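You operate a simulated robot arm through the tools that you are given. There is no shell and no other tool.

You run a simulated robot arm. Do the job below in one go: nothing can be reset, and whatever is moved stays where it is left.

TASK
Cool the load box: MAINS off, discharge, open the vent till COOL lights, then park the brown plug.
Fine: hold DISCHARGE till SAFE lights; stay on STANDBY; PARK socket of the bench amp; leave the vent open.

The check looks at the end state, three seconds after you hand in, the way a careful person would. Anything else that was tipped, shoved, dropped, spilled or broken makes it a failure.

THE ROBOT
A 6-joint arm with a two-finger parallel gripper, fixed in place. Base frame: the origin is on the floor under the middle of its stand, x ahead of it, y to its left, z up. Readings come in m, degrees, newtons and seconds.
It reaches about 1.313 m from its shoulder. Its first joint turns from -166.0 to 166.0 degrees. Payload 3.43 kg.
The TCP is the grasp point between the finger pads, 0.034 m short of the fingertips. In the tool frame z runs along the fingers and y along their closing line. Largest opening 0.128 m; finger width 0.024, thickness 0.012; the body of the gripper, 0.048 by 0.13 m, starts 0.096 m behind the TCP.
Orientation is that of the tool frame in the base frame, as a unit quaternion [x, y, z, w]. With the fingers straight down and closing along the base's y, the tool's x points along the base's -x, its y along +y and its z along -z.

THE INTERFACE
- The arm moves only by the tool play_rows. Its argument "rows" is a list of rows, each a list of 6 numbers: the shift along the tool's x, y, z in m, then the turn, a rotation vector about the tool's x, y, z in degrees. In form: [[dx, dy, dz, rx, ry, rz], ...]. A call has 1 to 20 rows; each row shifts and turns the commanded pose from where the row before left it, along the tool's axes as they then stand. "fingers" is the finger opening in m, from 0 to 0.128, set as the call begins (left out, the last holds). Each row takes 0.2 s and may step no farther than 0.05 m and 8.6 degrees from the row before; otherwise, or with a gripper value out of range, the whole call is refused. A pose out of reach is approached as far as the arm can. The call stops where the force on the tool passes 90 N (or 10 N more than at its start, if that is more) or the arm is blocked; 0.2 s more then pass. Each finger travels about 0.153 m/s and halts on what it meets, pressing with about 43 N; the grip force reading is that of the motor and also rises with nothing between the fingers. The clock runs only during rows and for 0.2 s after the last one: add rows that do not move to give the fingers time. The reply holds the time, the measured pose of the TCP, the force on the tool along the base axes, the opening and the grip force, in the units named above and with some noise, with the torque about the TCP (base axes, N m) and any sound that the robot's microphone picked up, and new pictures: "views" is both (left out), scene, wrist or none.
- Cameras (640 x 400 px; columns grow to the right, rows downward): "scene" is fixed at [0.4012, -0.6515, 1.4066]; the picture's right is [0.84, -0.55, 0.00], its down [-0.53, -0.80, -0.28] and it looks along [0.15, 0.23, -0.96] (base axes); focal length 254 px, centre (320, 200). "wrist" rides on the gripper at [0.076, -0.011, -0.16] in the tool frame; the picture's right is [0.15, 0.99, 0.00], its down [-0.88, 0.13, -0.46] and it looks along [-0.45, 0.07, 0.89] (tool axes); focal length 234 px, centre (320, 200). There is no depth. A picture from a camera that has moved, and an enlarged one, comes with that camera's place and axes in the base frame and with its lens.
- inspect(camera, box): a new picture of the part [left, top, right, bottom] of that camera's present view, enlarged. No time passes.
- hand_in(): hands the job in; it is judged then, once.

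Nothing tells you positions but the pictures and the camera data. Unless the task says otherwise, let go and move clear before handing in.

The tools are called after "Request:" as a command line: name --pt "numbers of a row" for each row, then --argument value for the rest, lists and objects as JSON in quotes. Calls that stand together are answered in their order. play_rows: Moves the arm, as the interface text tells. Its arguments: {"type":"object","properties":{"rows":{"type":"array"},"fingers":{"type":"number"},"views":{"type":"string","enum":["both","scene","wrist","none"]}},"required":["rows"]} The other tools are called the same way: inspect (camera, box) takes an enlarged picture of a part of a camera's view; hand_in () hands the job in.

At the start:

```text
t: 0.0
position: [0.3067, -0.497, 1.0661]
tool_rot: [0.0, 1.0, 0.0, 0.0]
force: [0.2, -0.4, 0.0]
ft_torque: [0.0, -0.01, -0.02]
grip_width: 0.1282
grasp_force: 0.0
```

scene: 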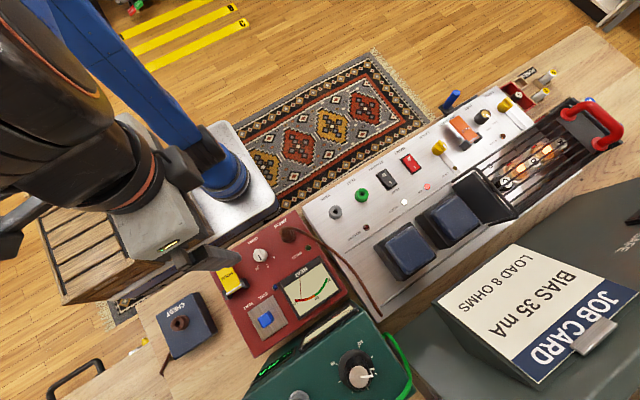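
wrist: 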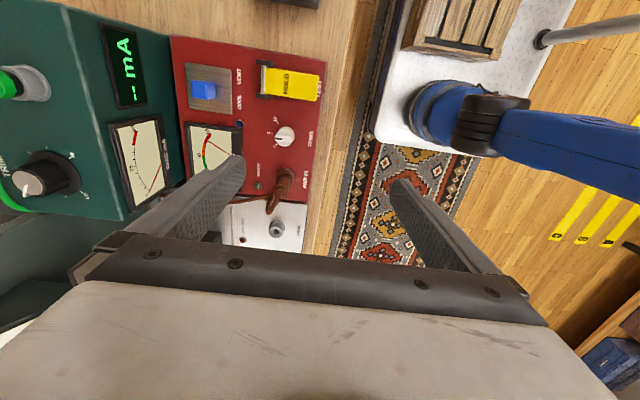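

I see a bench with a silver amp, a red load box, a green meter and a blue "chest" socket block. I'll look closer at each before moving.

Request:
inspect --camera "scene" --box '[200, 200, 360, 300]'

Request:
inspect --camera "scene" --box '[300, 160, 460, 260]'

Request:
inspect --camera "scene" --box '[420, 60, 580, 160]'

Request:
inspect --camera "wrist" --box '[160, 30, 340, 250]'

Request:
inspect --camera "scene" --box '[130, 260, 290, 360]'

Request:
inspect --camera "scene" --box '[360, 100, 520, 200]'

```text
4.00 times, centred on (280, 250) of scene
camera zoom: at [0.4012, -0.6515, 1.4066], right [0.84, -0.55, 0.0], down [-0.53, -0.8, -0.28], along [0.15, 0.23, -0.96], focal length 1015 px, centre (480, 0)
```

zoom: 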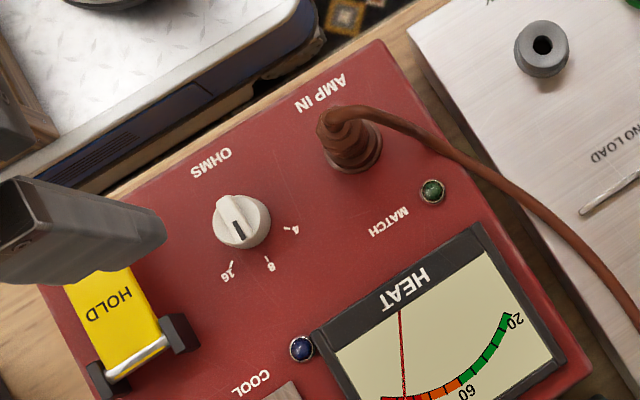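

```text
4.00 times, centred on (380, 210) of scene
camera zoom: at [0.4012, -0.6515, 1.4066], right [0.84, -0.55, 0.0], down [-0.53, -0.8, -0.28], along [0.15, 0.23, -0.96], focal length 1015 px, centre (80, 160)
```

zoom: 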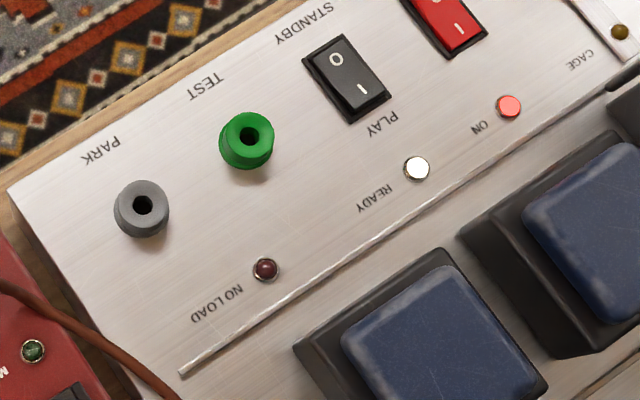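

```text
4.00 times, centred on (500, 110) of scene
camera zoom: at [0.4012, -0.6515, 1.4066], right [0.84, -0.55, 0.0], down [-0.53, -0.8, -0.28], along [0.15, 0.23, -0.96], focal length 1015 px, centre (-400, 560)
```

zoom: 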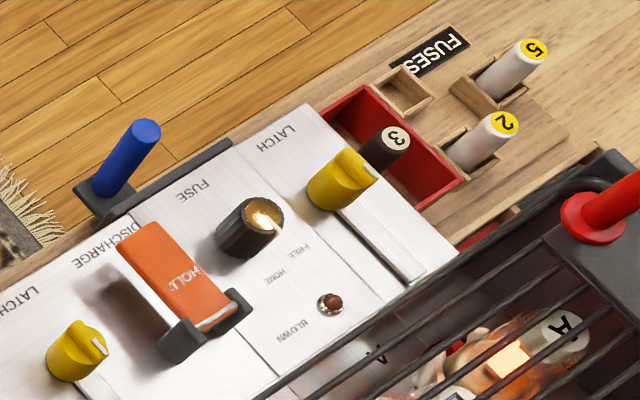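

```text
1.82 times, centred on (250, 140) of wrist
camera zoom: at [0.2306, -0.5083, 1.2247], right [-0.15, 0.99, 0.0], down [0.88, 0.13, 0.46], along [0.45, 0.07, -0.89], focal length 426 px, centre (447, 309)
```

zoom: 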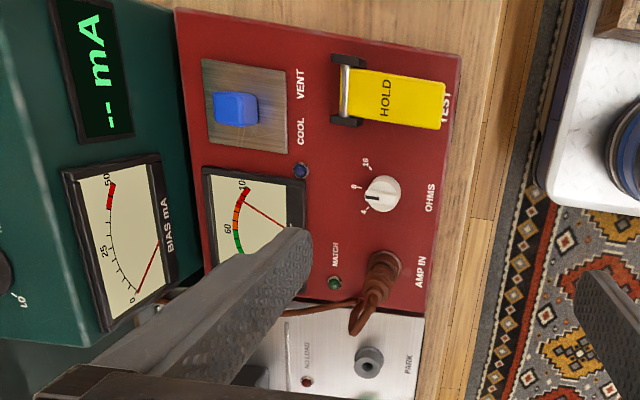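

```text
4.00 times, centred on (210, 310) of scene
camera zoom: at [0.4012, -0.6515, 1.4066], right [0.84, -0.55, 0.0], down [-0.53, -0.8, -0.28], along [0.15, 0.23, -0.96], focal length 1015 px, centre (760, -240)
```

zoom: 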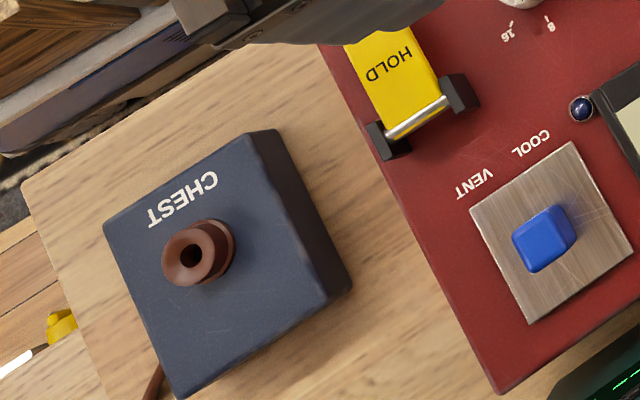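

```text
4.00 times, centred on (440, 150) of scene
camera zoom: at [0.4012, -0.6515, 1.4066], right [0.84, -0.55, 0.0], down [-0.53, -0.8, -0.28], along [0.15, 0.23, -0.96], focal length 1015 px, centre (-160, 400)
```

zoom: 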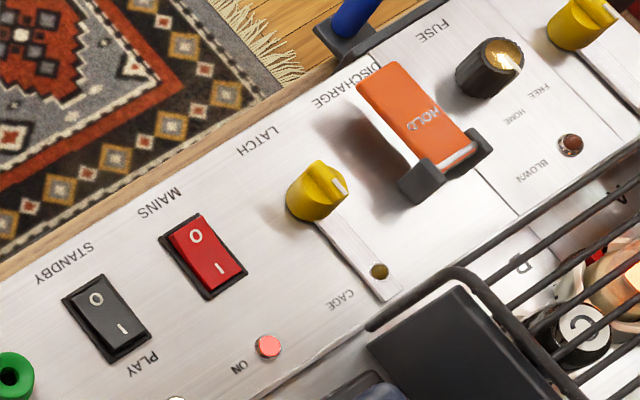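

The amp's controls run in a row along base x at about y=-0.555, with PARK near (0.51,-0.55) and MAINS near (0.75,-0.56). The load box lies closer to x=0.4. I'll move the wrist camera above the load box first for a better survey.

Request:
play_rows --pt "0.03 -0.05 0 0 0 0" --pt "0.03 -0.05 0 0 0 0" --pt "0 -0.03 0 0 0 0" --pt "0 0 0 0 0 0" --views "both"

```text
refused: row 1 steps farther than a row can; nothing moved
```

Request:
play_rows --pt "0.02 -0.04 0 0 0 0" --pt "0.02 -0.04 0 0 0 0" --pt "0.02 -0.04 0 0 0 0" --pt "0 0 0 0 0 0" --views "both"

```text
t: 1.0
position: [0.2453, -0.6177, 1.0684]
tool_rot: [0.0, 1.0, 0.001, 0.0]
force: [-0.2, 0.0, 0.1]
ft_torque: [-0.01, 0.0, 0.0]
grip_width: 0.1279
grasp_force: 0.0
camera wrist: at [0.1693, -0.6289, 1.2283], right [-0.15, 0.99, 0.0], down [0.88, 0.13, 0.46], along [0.45, 0.07, -0.89], focal length 234 px, centre (320, 200)
```

scene: 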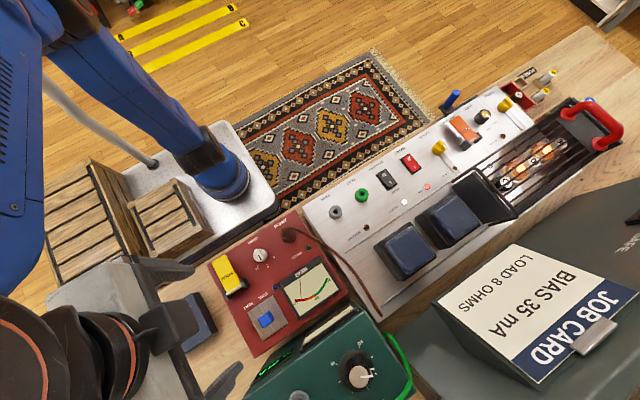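
wrist: 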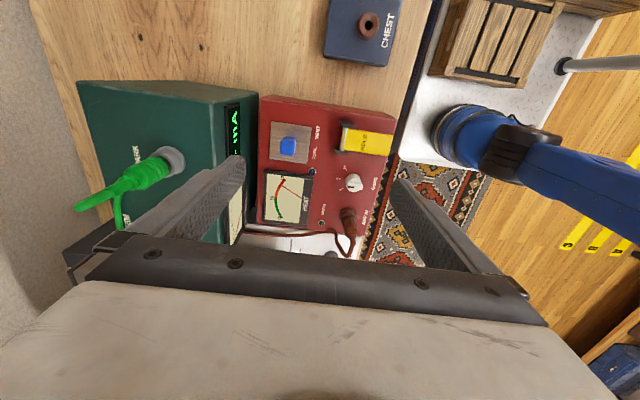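

Request:
inspect --camera "wrist" --box '[250, 90, 410, 260]'

Request:
inspect --camera "scene" --box '[190, 200, 350, 360]'

Request:
inspect --camera "scene" --box '[240, 290, 300, 340]'

Request:
inspect --camera "scene" --box '[340, 140, 440, 210]'

Request:
inspect --camera "scene" --box '[430, 90, 510, 150]'

```text
2.35 times, centred on (330, 175) of wrist
camera zoom: at [0.1693, -0.6289, 1.2283], right [-0.15, 0.99, 0.0], down [0.88, 0.13, 0.46], along [0.45, 0.07, -0.89], focal length 551 px, centre (296, 259)
```

zoom: 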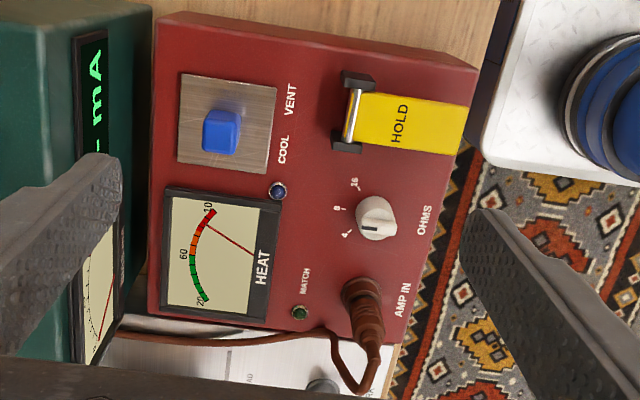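

```text
2.50 times, centred on (270, 280) of scene
camera zoom: at [0.4012, -0.6515, 1.4066], right [0.84, -0.55, 0.0], down [-0.53, -0.8, -0.28], along [0.15, 0.23, -0.96], focal length 634 px, centre (445, 0)
```

zoom: 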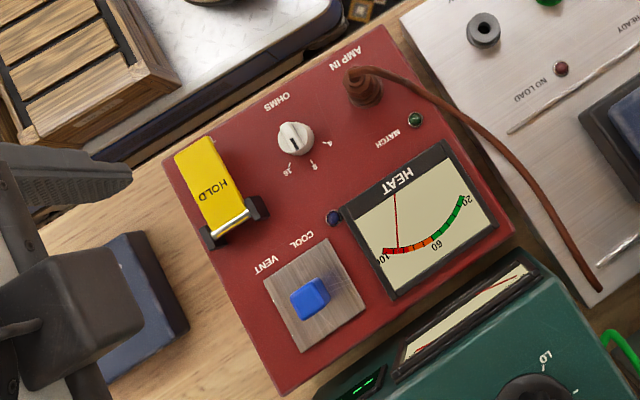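

```text
8.00 times, centred on (270, 315) of scene
camera zoom: at [0.4012, -0.6515, 1.4066], right [0.84, -0.55, 0.0], down [-0.53, -0.8, -0.28], along [0.15, 0.23, -0.96], focal length 2030 px, centre (720, -720)
```

zoom: 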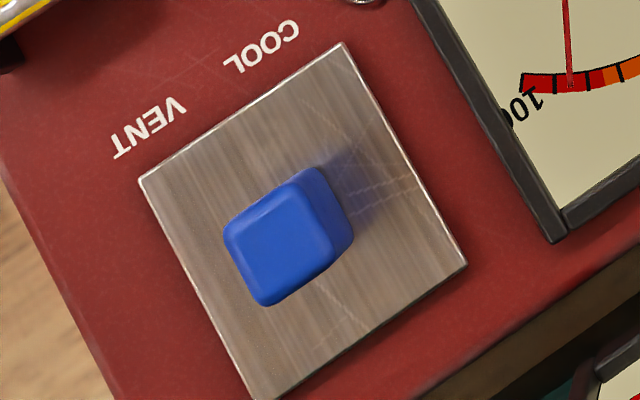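

```text
5.71 times, centred on (390, 175) of scene
camera zoom: at [0.4012, -0.6515, 1.4066], right [0.84, -0.55, 0.0], down [-0.53, -0.8, -0.28], along [0.15, 0.23, -0.96], focal length 1450 px, centre (-80, 343)
```

zoom: 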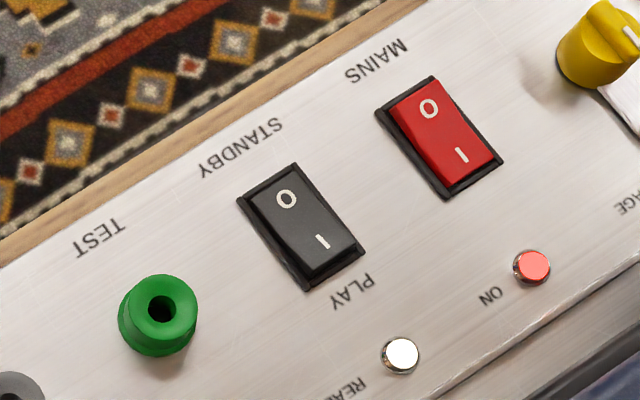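

```text
6.67 times, centred on (470, 120) of scene
camera zoom: at [0.4012, -0.6515, 1.4066], right [0.84, -0.55, 0.0], down [-0.53, -0.8, -0.28], along [0.15, 0.23, -0.96], focal length 1691 px, centre (-680, 733)
```

zoom: 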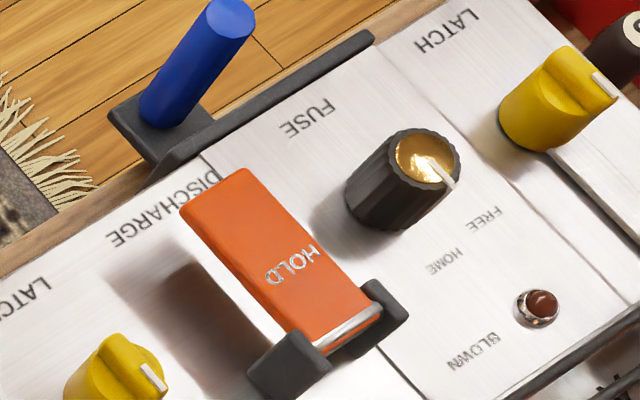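

Vent is a blue knob on a metal plate; HEAT reads in the red. Next I'll move the wrist camera over the amp's MAINS/DISCHARGE end to find the SAFE lamp and the switch positions.

Request:
play_rows --pt "-0.045 0 0 0 0 0" --pt "-0.045 0 0 0 0 0" --pt "-0.045 0 0 0 0 0" --pt "-0.045 0 0 0 0 0" --pt "-0.045 0.01 0 0 0 0" --pt "-0.045 0.01 0 0 0 0" --pt "-0.045 0 0 0 0 0" --pt "-0.045 0 0 0 0 0" --pt "-0.03 0 0 0 0 0" --pt "0 0 0 0 0 0" --views "both"

```text
t: 3.2
position: [0.6375, -0.5935, 1.0665]
tool_rot: [0.0, 1.0, 0.0, -0.001]
force: [-0.8, 0.6, -0.7]
ft_torque: [-0.02, 0.01, 0.01]
grip_width: 0.1281
grasp_force: 0.0
camera wrist: at [0.561, -0.6048, 1.2261], right [-0.15, 0.99, 0.0], down [0.88, 0.13, 0.46], along [0.45, 0.07, -0.89], focal length 234 px, centre (320, 200)
```

scene: 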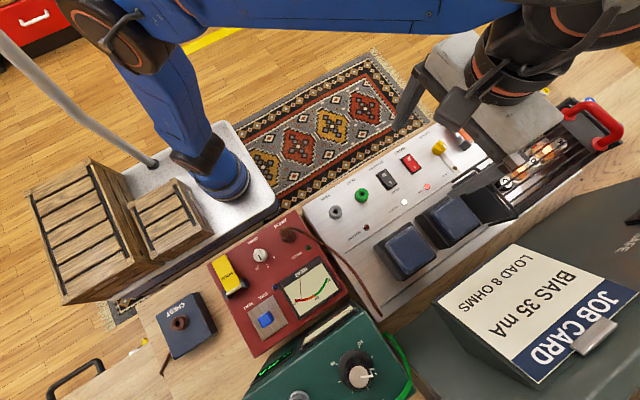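
wrist: 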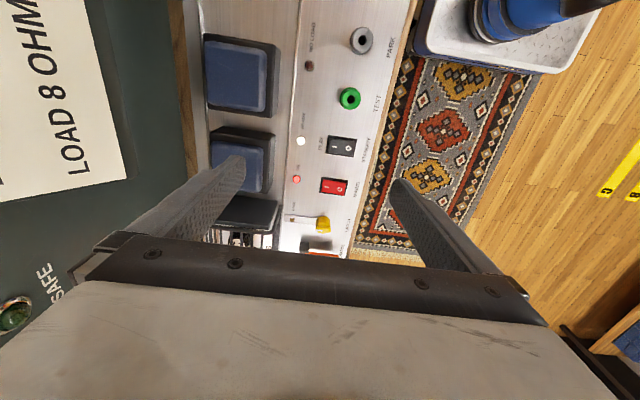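

The SAFE lamp is on the dark case to the -y side (left edge of the wrist view). Inspecting it and the switches.

Request:
inspect --camera "wrist" --box '[0, 240, 120, 340]'

Request:
inspect --camera "wrist" --box '[270, 110, 390, 260]'

Request:
inspect --camera "wrist" --box '[270, 0, 430, 120]'

```text
4.00 times, centred on (60, 290) of wrist
camera zoom: at [0.561, -0.6048, 1.2261], right [-0.15, 0.99, 0.0], down [0.88, 0.13, 0.46], along [0.45, 0.07, -0.89], focal length 937 px, centre (1360, -160)
```

zoom: 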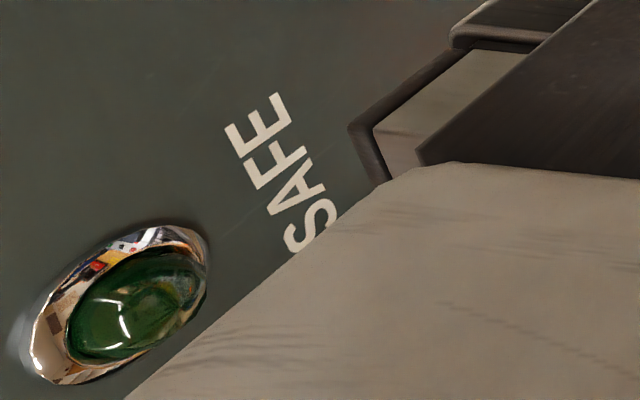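

```text
2.67 times, centred on (330, 185) of wrist
camera zoom: at [0.561, -0.6048, 1.2261], right [-0.15, 0.99, 0.0], down [0.88, 0.13, 0.46], along [0.45, 0.07, -0.89], focal length 624 px, centre (293, 240)
```

zoom: 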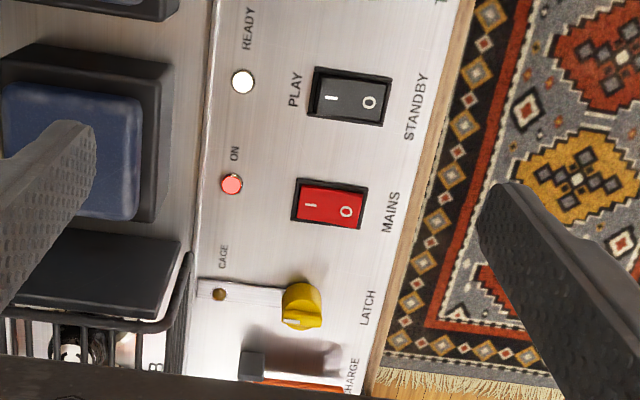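

```text
3.33 times, centred on (350, 60) of wrist
camera zoom: at [0.561, -0.6048, 1.2261], right [-0.15, 0.99, 0.0], down [0.88, 0.13, 0.46], along [0.45, 0.07, -0.89], focal length 781 px, centre (220, 667)
```

zoom: 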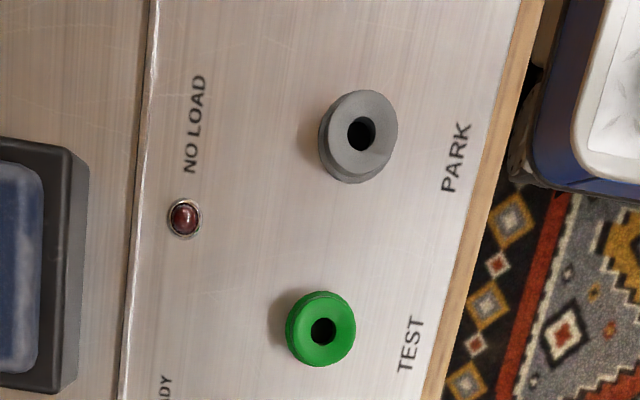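

Lamps: ON is lit, SAFE is dark, and NO LOAD is dark. The MAINS rocker is about (0.730,-0.556), with its O half on the +y side and its surface near z 0.83–0.84. I'll close the fingers and go to a hover over the O half.

Request:
play_rows --pt "-0.023 0.0126 0.03 0 0 0" --pt "-0.023 0.0126 0.03 0 0 0" --pt "-0.023 0.0126 0.03 0 0 0" --pt "-0.0235 0.0126 0.03 0 0 0" --pt "0 0 0 0 0 0" --pt "0 0 0 0 0 0" --fingers 0 --views "both"

```text
t: 4.6
position: [0.7297, -0.5478, 0.9441]
tool_rot: [0.0, 1.0, 0.0, 0.0]
force: [-0.1, 0.8, -0.7]
ft_torque: [0.03, 0.01, 0.01]
grip_width: 0.0
grasp_force: 33.1
camera wrist: at [0.6528, -0.559, 1.1043], right [-0.15, 0.99, 0.0], down [0.88, 0.13, 0.46], along [0.45, 0.07, -0.89], focal length 234 px, centre (320, 200)
```

scene: 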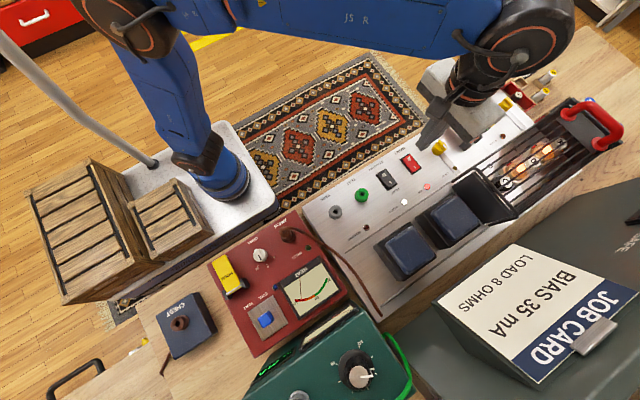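
wrist: 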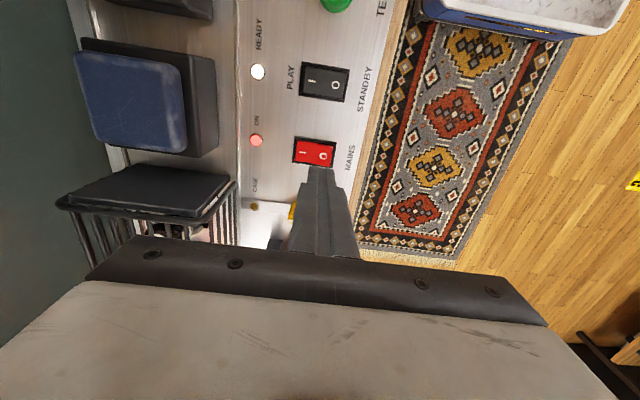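

Request:
inspect --camera "wrist" --box '[240, 50, 400, 210]'

Request:
inspect --camera "scene" --box '[360, 120, 480, 200]'

```text
2.50 times, centred on (320, 130) of wrist
camera zoom: at [0.6528, -0.559, 1.1043], right [-0.15, 0.99, 0.0], down [0.88, 0.13, 0.46], along [0.45, 0.07, -0.89], focal length 585 px, centre (320, 375)
```

zoom: 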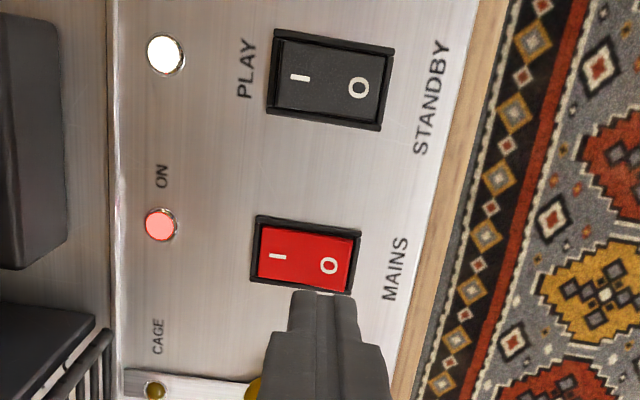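

```text
5.00 times, centred on (420, 160) of scene
camera zoom: at [0.4012, -0.6515, 1.4066], right [0.84, -0.55, 0.0], down [-0.53, -0.8, -0.28], along [0.15, 0.23, -0.96], focal length 1268 px, centre (-180, 400)
```

zoom: 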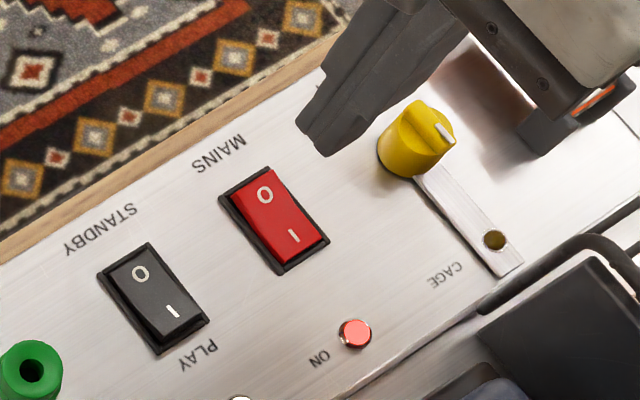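

Wrist view puts the rocker's "O" at about (0.730,-0.542), so the tip is nearly over it. I shift slightly +y and lower in small steps, watching force.

Request:
play_rows --pt "0 0.008 0.02 0 0 0" --pt "0 0 0.02 0 0 0" --pt "0 0 0.005 0 0 0" --pt "0 0 0.004 0 0 0" --pt "0 0 0.004 0 0 0" --pt "0 0 0 0 0 0" --views "wrist"

```text
t: 6.0
position: [0.73, -0.5386, 0.8905]
tool_rot: [0.001, 1.0, 0.0, 0.0]
force: [0.3, 0.3, 0.1]
ft_torque: [-0.03, 0.02, 0.01]
grip_width: 0.0
grasp_force: 33.5
camera wrist: at [0.6536, -0.5506, 1.0509], right [-0.15, 0.99, 0.0], down [0.88, 0.13, 0.46], along [0.45, 0.07, -0.89], focal length 234 px, centre (320, 200)
```

wrist: 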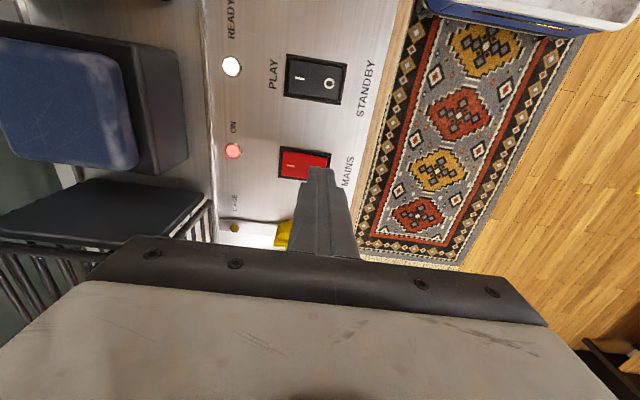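

Request:
play_rows --pt "0 0 0.003 0 0 0" --pt "0 0 0.003 0 0 0" --pt "0 0 0.003 0 0 0" --pt "0 0 0 0 0 0" --views "wrist"

```text
t: 7.0
position: [0.7302, -0.5392, 0.8828]
tool_rot: [0.001, 1.0, 0.0, -0.001]
force: [-0.6, 0.6, -1.7]
ft_torque: [0.01, -0.02, -0.03]
grip_width: 0.0002
grasp_force: 33.7
camera wrist: at [0.6536, -0.5508, 1.0417], right [-0.15, 0.99, 0.0], down [0.88, 0.13, 0.46], along [0.45, 0.07, -0.89], focal length 234 px, centre (320, 200)
```

wrist: 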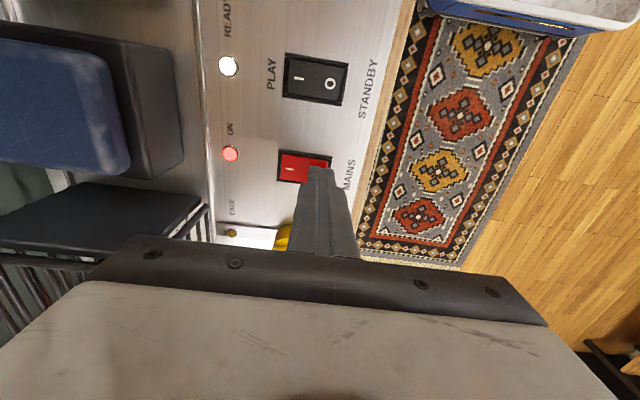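

Request:
play_rows --pt "0 0 0.003 0 0 0" --pt "0 0 0.003 0 0 0" --pt "0 0 0 0 0 0" --views "wrist"

```text
t: 7.8
position: [0.728, -0.5385, 0.8762]
tool_rot: [0.0, 1.0, -0.001, 0.0]
force: [0.1, 0.4, 0.9]
ft_torque: [-0.01, -0.02, -0.03]
grip_width: 0.0
grasp_force: 33.2
camera wrist: at [0.6528, -0.5504, 1.0362], right [-0.15, 0.99, 0.0], down [0.88, 0.13, 0.46], along [0.45, 0.07, -0.89], focal length 234 px, centre (320, 200)
```

wrist: 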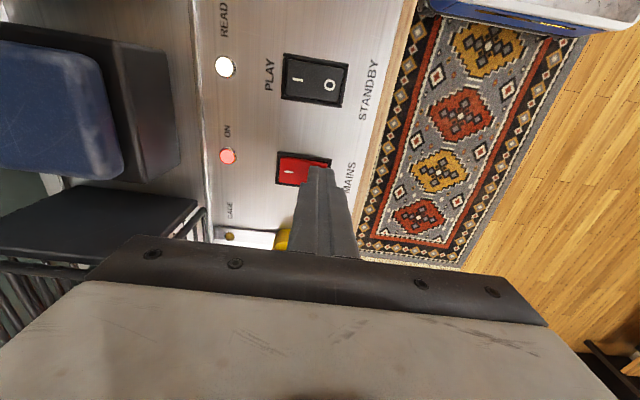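

Request:
play_rows --pt "0 0 0.003 0 0 0" --pt "0 0 0.003 0 0 0" --pt "0 0 0 0 0 0" --views "wrist"

Request:
inspect --camera "scene" --box '[380, 120, 460, 200]'

```text
t: 8.6
position: [0.729, -0.5385, 0.872]
tool_rot: [0.0, 1.0, -0.001, 0.001]
force: [-0.8, 0.2, 5.6]
ft_torque: [-0.08, 0.01, -0.02]
grip_width: 0.0
grasp_force: 33.4
camera wrist: at [0.6523, -0.5496, 1.0315], right [-0.15, 0.99, 0.0], down [0.88, 0.13, 0.46], along [0.45, 0.07, -0.89], focal length 234 px, centre (320, 200)
```

wrist: 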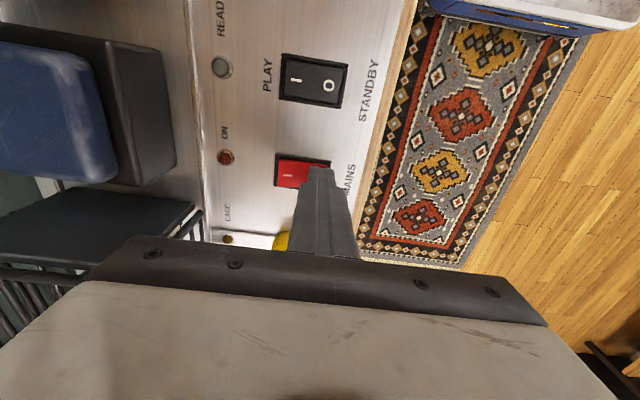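

```text
5.00 times, centred on (420, 160) of scene
camera zoom: at [0.4012, -0.6515, 1.4066], right [0.84, -0.55, 0.0], down [-0.53, -0.8, -0.28], along [0.15, 0.23, -0.96], focal length 1268 px, centre (-180, 400)
```

zoom: 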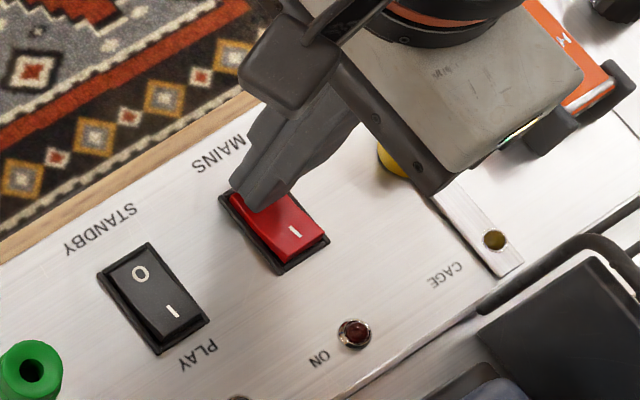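

ON and READY went out, so MAINS is off. A small extra press makes sure the rocker seats, then I lift off.

Request:
play_rows --pt "0 0 0.002 0 0 0" --pt "0 0 0 0 0 0" --views "none"

Request:
play_rows --pt "0 0 -0.01 0 0 0" --pt "0 0 -0.03 0 0 0" --pt "0 0 -0.04 0 0 0" --pt "0 0 -0.04 0 0 0" --pt "0 0 -0.03 0 0 0" --pt "0 0 0 0 0 0" --views "both"

Request:
inspect --camera "scene" --box '[360, 120, 480, 200]'

```text
t: 9.2
position: [0.7286, -0.5375, 0.8719]
tool_rot: [0.0, 1.0, -0.002, 0.002]
force: [7.1, -2.2, 36.1]
ft_torque: [-0.49, -0.17, 0.06]
grip_width: 0.0
grasp_force: 33.2
```

```text
t: 10.6
position: [0.7285, -0.5386, 1.022]
tool_rot: [0.0, 1.0, 0.0, 0.001]
force: [1.0, 0.3, 0.1]
ft_torque: [-0.01, 0.0, 0.01]
grip_width: 0.0
grasp_force: 33.5
camera wrist: at [0.6529, -0.5501, 1.1816], right [-0.15, 0.99, 0.0], down [0.88, 0.13, 0.46], along [0.45, 0.07, -0.89], focal length 234 px, centre (320, 200)
```

scene: 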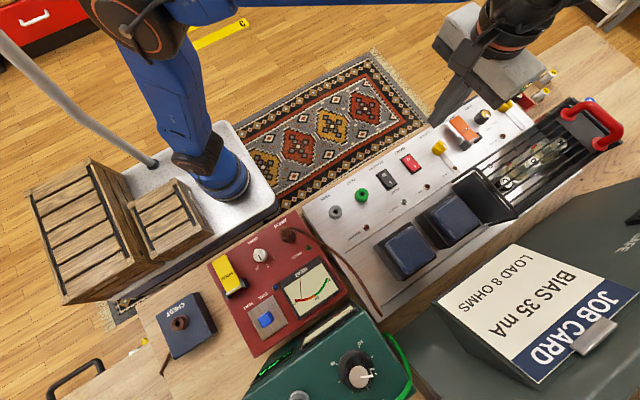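
wrist: 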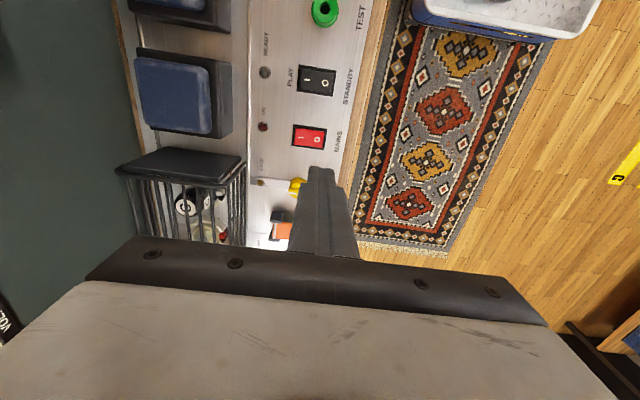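

```text
5.00 times, centred on (420, 160) of scene
camera zoom: at [0.4012, -0.6515, 1.4066], right [0.84, -0.55, 0.0], down [-0.53, -0.8, -0.28], along [0.15, 0.23, -0.96], focal length 1268 px, centre (-180, 400)
```

zoom: 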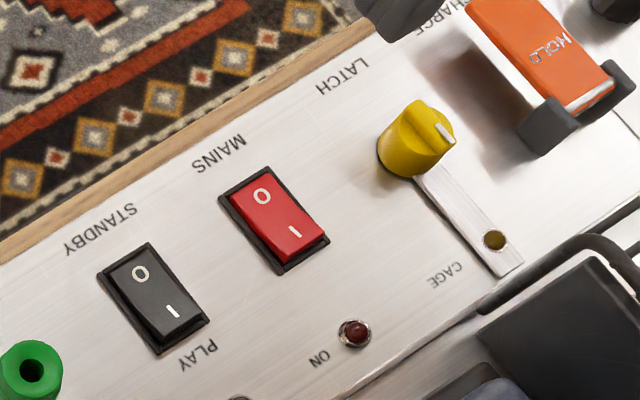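

MAINS is off (rocker matches the STANDBY one, lamps dark, valves cold). I check whether the SAFE lamp is visible at the scene camera's right edge.

Request:
inspect --camera "scene" --box '[580, 190, 640, 270]'

Request:
inspect --camera "scene" --box '[430, 70, 530, 150]'

```text
5.00 times, centred on (610, 230) of scene
camera zoom: at [0.4012, -0.6515, 1.4066], right [0.84, -0.55, 0.0], down [-0.53, -0.8, -0.28], along [0.15, 0.23, -0.96], focal length 1268 px, centre (-1130, 50)
```

zoom: 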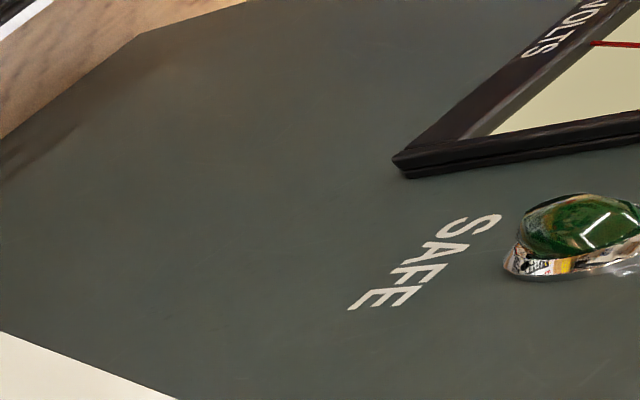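

```text
5.00 times, centred on (480, 110) of scene
camera zoom: at [0.4012, -0.6515, 1.4066], right [0.84, -0.55, 0.0], down [-0.53, -0.8, -0.28], along [0.15, 0.23, -0.96], focal length 1268 px, centre (-480, 650)
```

zoom: 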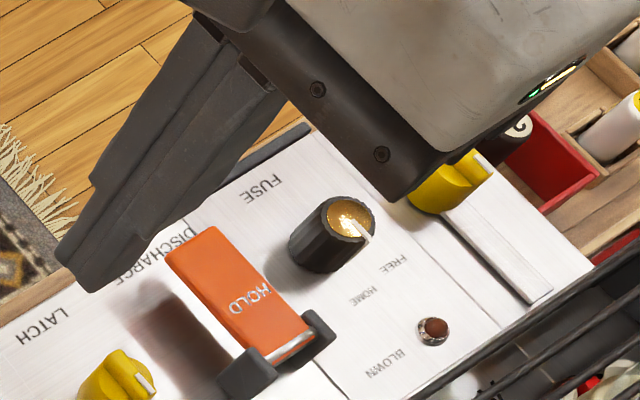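

The SAFE lamp and a VOLTS meter are visible at the scene camera's right edge, so I can watch it while holding. The DISCHARGE lever's free end is near (0.877,-0.53), with its hinge toward -y. I'll hover above it.

Request:
play_rows --pt "-0.037 0.001 0.02 0 0 0" --pt "-0.037 0.001 0.02 0 0 0" --pt "-0.037 0.001 0.02 0 0 0" --pt "-0.037 0.001 0.02 0 0 0" --pt "0 0 0 0 0 0" --views "both"

Request:
inspect --camera "wrist" --box '[240, 100, 400, 260]'

Request:
inspect --camera "scene" --box '[430, 70, 530, 150]'

```text
t: 11.8
position: [0.8773, -0.5338, 0.9412]
tool_rot: [0.001, 1.0, 0.0, 0.001]
force: [0.1, 0.4, 0.1]
ft_torque: [-0.01, 0.02, 0.0]
grip_width: 0.0003
grasp_force: 33.3
camera wrist: at [0.8014, -0.5439, 1.1011], right [-0.15, 0.99, 0.0], down [0.88, 0.13, 0.46], along [0.45, 0.07, -0.89], focal length 234 px, centre (320, 200)
```

scene: 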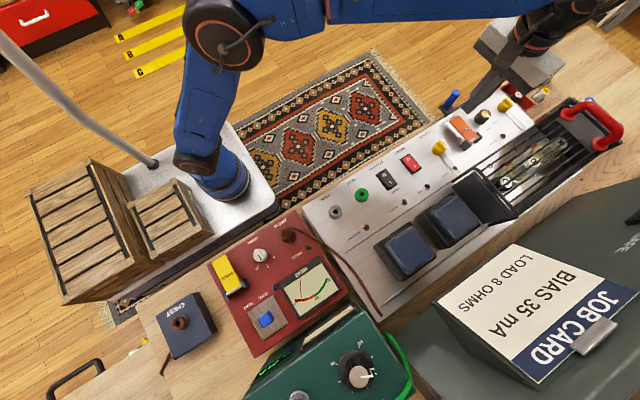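
wrist: 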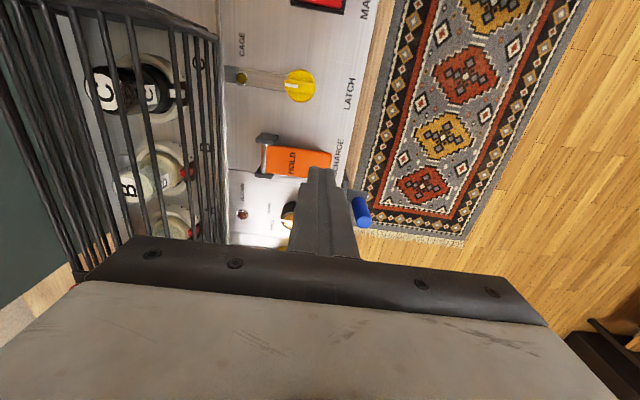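

```text
2.50 times, centred on (320, 180) of wrist
camera zoom: at [0.8014, -0.5439, 1.1011], right [-0.15, 0.99, 0.0], down [0.88, 0.13, 0.46], along [0.45, 0.07, -0.89], focal length 585 px, centre (320, 250)
```

zoom: 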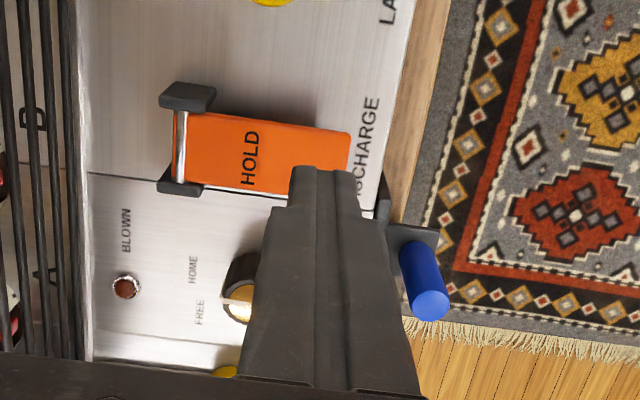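

```text
5.00 times, centred on (480, 110) of scene
camera zoom: at [0.4012, -0.6515, 1.4066], right [0.84, -0.55, 0.0], down [-0.53, -0.8, -0.28], along [0.15, 0.23, -0.96], focal length 1268 px, centre (-480, 650)
```

zoom: 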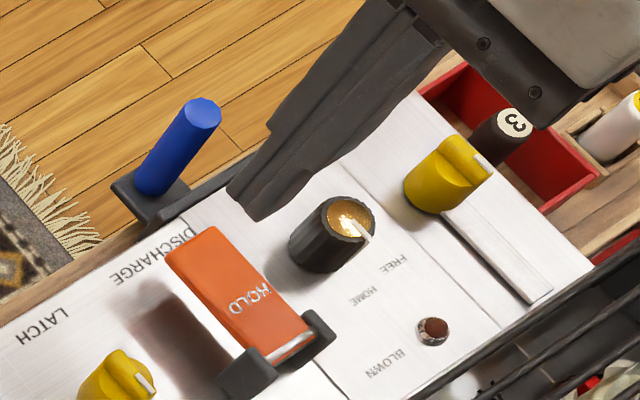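

Request:
play_rows --pt "-0.003 -0.006 0.015 0 0 0" --pt "0 0 0.015 0 0 0" --pt "0 0 0.005 0 0 0" --pt "0 0 0.004 0 0 0" --pt "0 0 0 0 0 0" --views "scene"

Request:
inspect --camera "scene" --box '[430, 70, 530, 150]'

```text
t: 13.0
position: [0.8802, -0.5407, 0.9002]
tool_rot: [0.0, 1.0, 0.0, 0.0]
force: [0.0, 0.0, -0.1]
ft_torque: [0.0, -0.02, -0.03]
grip_width: 0.0002
grasp_force: 32.9
```

scene: 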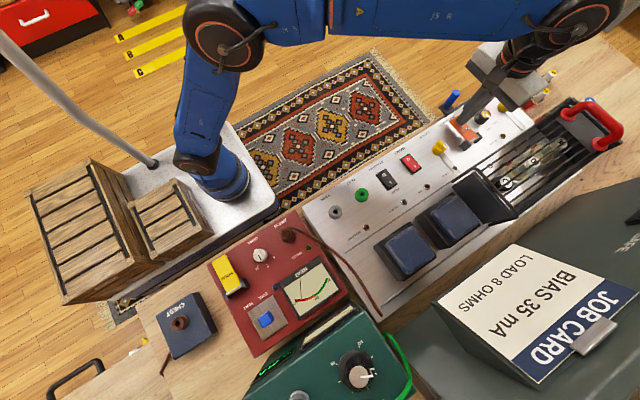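

```text
5.00 times, centred on (480, 110) of scene
camera zoom: at [0.4012, -0.6515, 1.4066], right [0.84, -0.55, 0.0], down [-0.53, -0.8, -0.28], along [0.15, 0.23, -0.96], focal length 1268 px, centre (-480, 650)
```

zoom: 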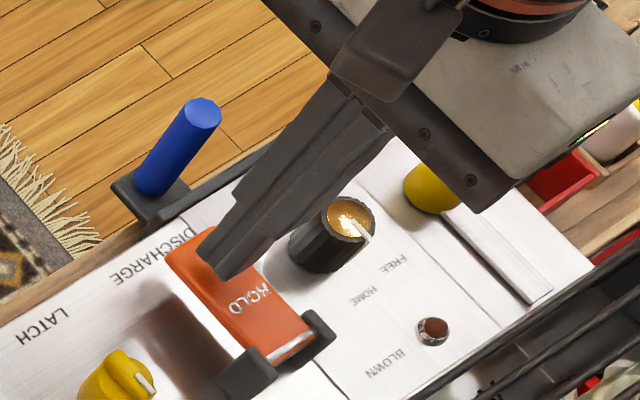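

Request:
play_rows --pt "0 0 0.003 0 0 0" --pt "0 0 0.003 0 0 0" --pt "0 0 0.003 0 0 0" --pt "0 0 0 0 0 0" --views "scene"

Request:
inspect --camera "scene" --box '[430, 70, 530, 150]'

```text
t: 14.0
position: [0.881, -0.54, 0.8903]
tool_rot: [0.0, 1.0, 0.0, -0.001]
force: [1.8, 0.1, 1.5]
ft_torque: [0.02, -0.1, -0.01]
grip_width: 0.0
grasp_force: 33.3
```

scene: 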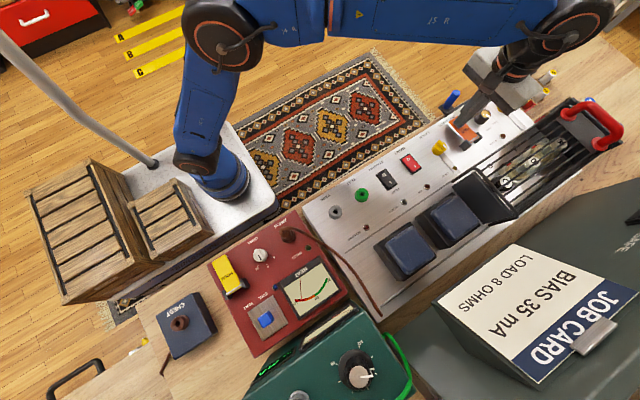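

```text
5.00 times, centred on (480, 110) of scene
camera zoom: at [0.4012, -0.6515, 1.4066], right [0.84, -0.55, 0.0], down [-0.53, -0.8, -0.28], along [0.15, 0.23, -0.96], focal length 1268 px, centre (-480, 650)
```

zoom: 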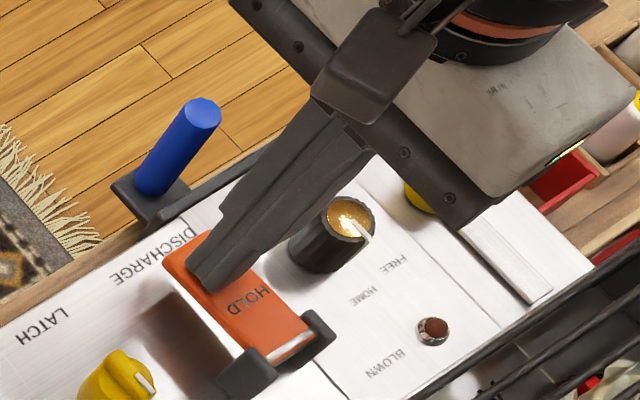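

Contact made and the lever has begun to go down. I continue pressing in small steps, watching force and the SAFE lamp.

Request:
play_rows --pt "0 0 0.003 0 0 0" --pt "0 0 0.003 0 0 0" --pt "0 0 0.003 0 0 0" --pt "0 0 0.003 0 0 0" --pt "0 0 0 0 0 0" --views "none"

Request:
inspect --camera "scene" --box '[430, 70, 530, 150]'

Request:
inspect --camera "scene" --box '[580, 190, 640, 270]'

```text
t: 15.2
position: [0.8807, -0.5411, 0.881]
tool_rot: [0.0, 1.0, -0.001, 0.001]
force: [8.3, -6.7, 20.7]
ft_torque: [-0.45, -0.25, 0.1]
grip_width: 0.0001
grasp_force: 33.2
```

```text
5.00 times, centred on (480, 110) of scene
camera zoom: at [0.4012, -0.6515, 1.4066], right [0.84, -0.55, 0.0], down [-0.53, -0.8, -0.28], along [0.15, 0.23, -0.96], focal length 1268 px, centre (-480, 650)
```

zoom: 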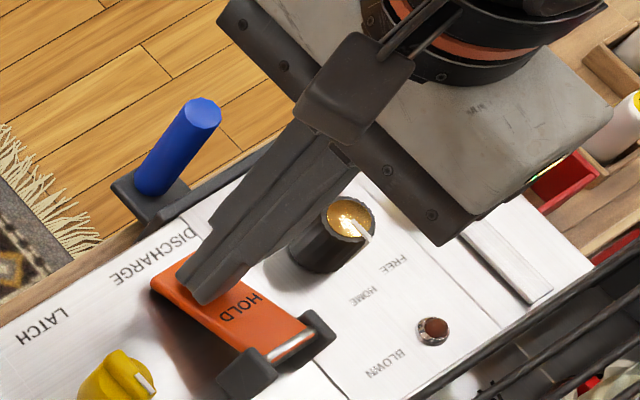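

```text
5.00 times, centred on (610, 230) of scene
camera zoom: at [0.4012, -0.6515, 1.4066], right [0.84, -0.55, 0.0], down [-0.53, -0.8, -0.28], along [0.15, 0.23, -0.96], focal length 1268 px, centre (-1130, 50)
```

zoom: 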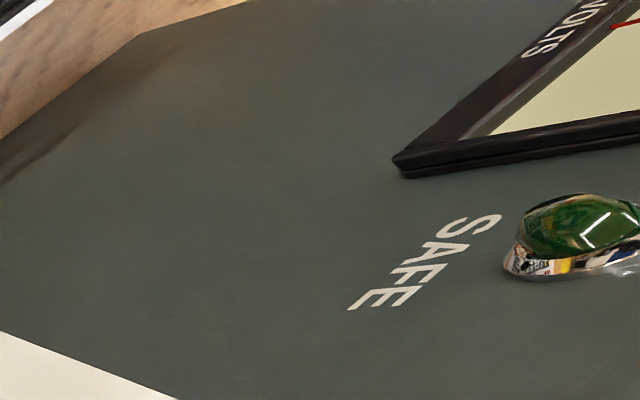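

The VOLTS needle is moving, so discharge has begun. I hold still and watch the lamp.

Request:
play_rows --pt "0 0 0 0 0 0" --pt "0 0 0 0 0 0" --pt "0 0 0 0 0 0" --pt "0 0 0 0 0 0" --pt "0 0 0 0 0 0" --pt "0 0 0 0 0 0" --pt "0 0 0 0 0 0" --pt "0 0 0 0 0 0" --pt "0 0 0 0 0 0" --pt "0 0 0 0 0 0" --views "none"

Request:
inspect --camera "scene" --box '[580, 190, 640, 270]'

```text
t: 17.4
position: [0.8801, -0.5383, 0.8789]
tool_rot: [0.0, 1.0, 0.0, -0.001]
force: [-1.4, 7.6, 25.9]
ft_torque: [-0.02, 0.05, -0.01]
grip_width: 0.0
grasp_force: 33.6
```

```text
5.00 times, centred on (610, 230) of scene
camera zoom: at [0.4012, -0.6515, 1.4066], right [0.84, -0.55, 0.0], down [-0.53, -0.8, -0.28], along [0.15, 0.23, -0.96], focal length 1268 px, centre (-1130, 50)
```

zoom: 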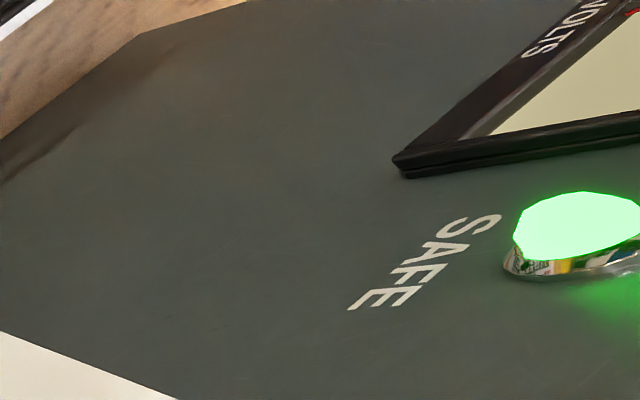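

SAFE is lit. I hold a touch longer, then lift straight off and confirm it stays lit.

Request:
play_rows --pt "0 0 0 0 0 0" --pt "0 0 0 0 0 0" --pt "0 0 0 0 0 0" --pt "0 0 0 0 0 0" --pt "0 0 0 0 0 0" --pt "0 0 0 0 0 0" --views "none"

Request:
play_rows --pt "0 0 -0.008 0 0 0" --pt "0 0 -0.012 0 0 0" --pt "0 0 -0.03 0 0 0" --pt "0 0 -0.04 0 0 0" --pt "0 0 -0.04 0 0 0" --pt "0 0 -0.03 0 0 0" --pt "0 0 0 0 0 0" --views "scene"

Request:
inspect --camera "scene" --box '[580, 190, 640, 270]'

Request:
inspect --camera "scene" --box '[380, 70, 540, 200]'

```text
t: 18.8
position: [0.8793, -0.5404, 0.8796]
tool_rot: [0.0, 1.0, -0.001, 0.0]
force: [-1.8, 10.0, 23.7]
ft_torque: [0.09, 0.04, -0.01]
grip_width: 0.0002
grasp_force: 33.0
```

```text
t: 20.4
position: [0.8831, -0.5402, 1.0365]
tool_rot: [0.0, 1.0, 0.0, 0.001]
force: [0.0, 0.7, -0.2]
ft_torque: [-0.04, 0.04, 0.0]
grip_width: 0.0001
grasp_force: 33.0
```

scene: 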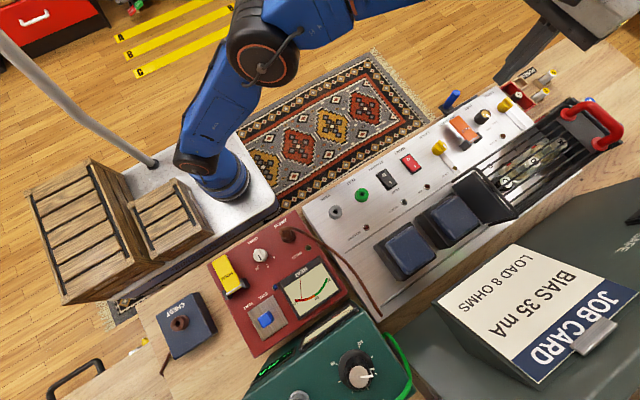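

```text
5.00 times, centred on (610, 230) of scene
camera zoom: at [0.4012, -0.6515, 1.4066], right [0.84, -0.55, 0.0], down [-0.53, -0.8, -0.28], along [0.15, 0.23, -0.96], focal length 1268 px, centre (-1130, 50)
```

zoom: 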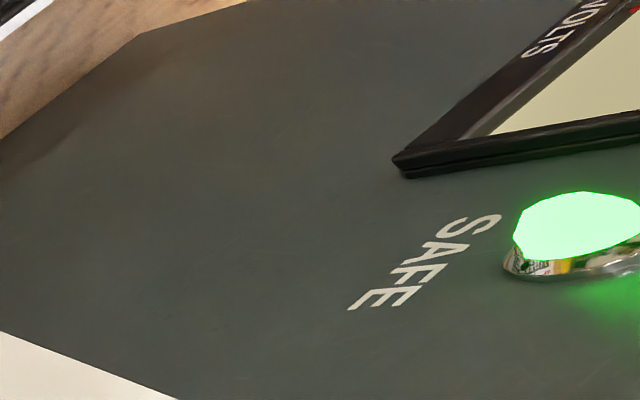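

```text
3.08 times, centred on (460, 135) of scene
camera zoom: at [0.4012, -0.6515, 1.4066], right [0.84, -0.55, 0.0], down [-0.53, -0.8, -0.28], along [0.15, 0.23, -0.96], focal length 781 px, centre (-111, 400)
```

zoom: 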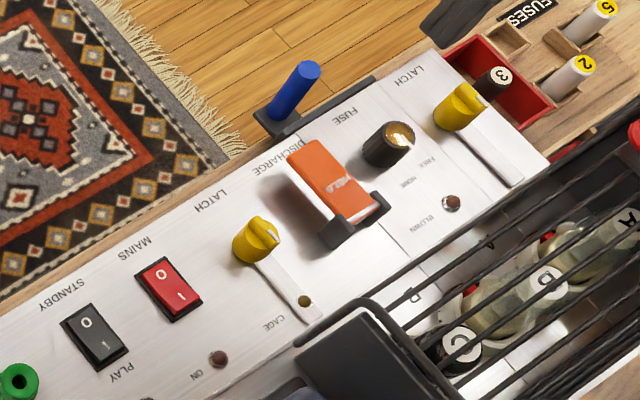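

SAFE stays lit after release; MAINS and STANDBY both sit on O. Next is the vent: its blue knob is near (0.263,-0.665), top at z about 0.875. I move back above the load box for a close look.

Request:
play_rows --pt "0.0457 -0.007 -0.0018 0 0 0" --pt "0.0457 -0.007 -0.0018 0 0 0" --pt "0.0457 -0.007 -0.0018 0 0 0" --pt "0.0457 -0.007 -0.0018 0 0 0" --pt "0.0457 -0.007 -0.0018 0 0 0" --pt "0.0457 -0.007 -0.0018 0 0 0" --pt "0.0457 -0.007 -0.0018 0 0 0" --pt "0.0457 -0.007 -0.0018 0 0 0" --pt "0.0457 -0.007 -0.0018 0 0 0" --pt "0.0457 -0.007 -0.0018 0 0 0" --pt "0.0457 -0.007 -0.0018 0 0 0" --pt "0.0457 -0.007 -0.0018 0 0 0" --pt "0.0457 -0.007 0 0 0 0" --pt "0.0457 -0.007 0 0 0 0" --pt "0 0 0 0 0 0" --fingers 0.07 --views "both"

Request:
inspect --camera "wrist" --box '[200, 20, 440, 180]'

```text
t: 23.6
position: [0.239, -0.637, 1.0637]
tool_rot: [0.0, 1.0, 0.001, 0.0]
force: [-0.2, -0.4, -0.4]
ft_torque: [-0.01, 0.01, 0.02]
grip_width: 0.0699
grasp_force: 0.1
camera wrist: at [0.1633, -0.6492, 1.2237], right [-0.15, 0.99, 0.0], down [0.88, 0.13, 0.46], along [0.45, 0.07, -0.89], focal length 234 px, centre (320, 200)
```

scene: 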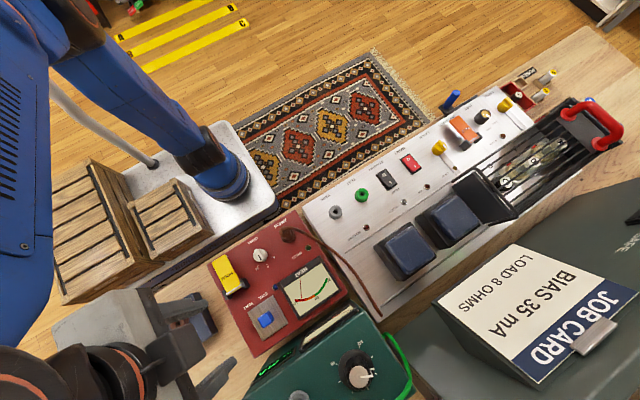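
wrist: 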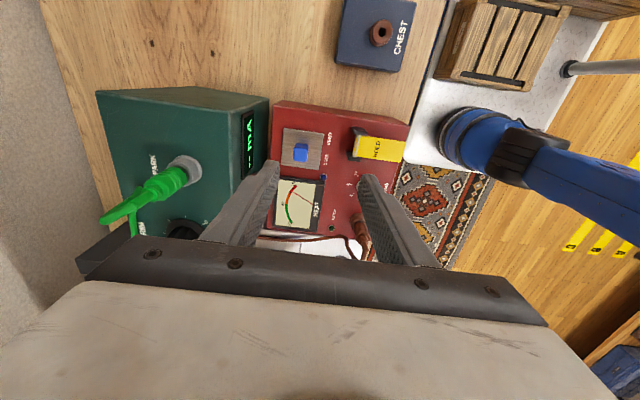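

```text
2.50 times, centred on (320, 100) of wrist
camera zoom: at [0.1633, -0.6492, 1.2237], right [-0.15, 0.99, 0.0], down [0.88, 0.13, 0.46], along [0.45, 0.07, -0.89], focal length 585 px, centre (320, 450)
```

zoom: 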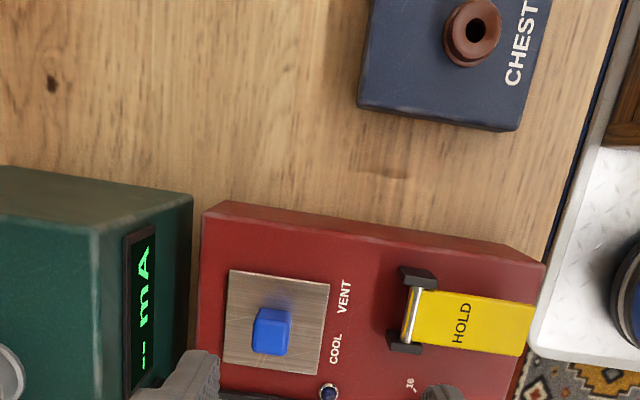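

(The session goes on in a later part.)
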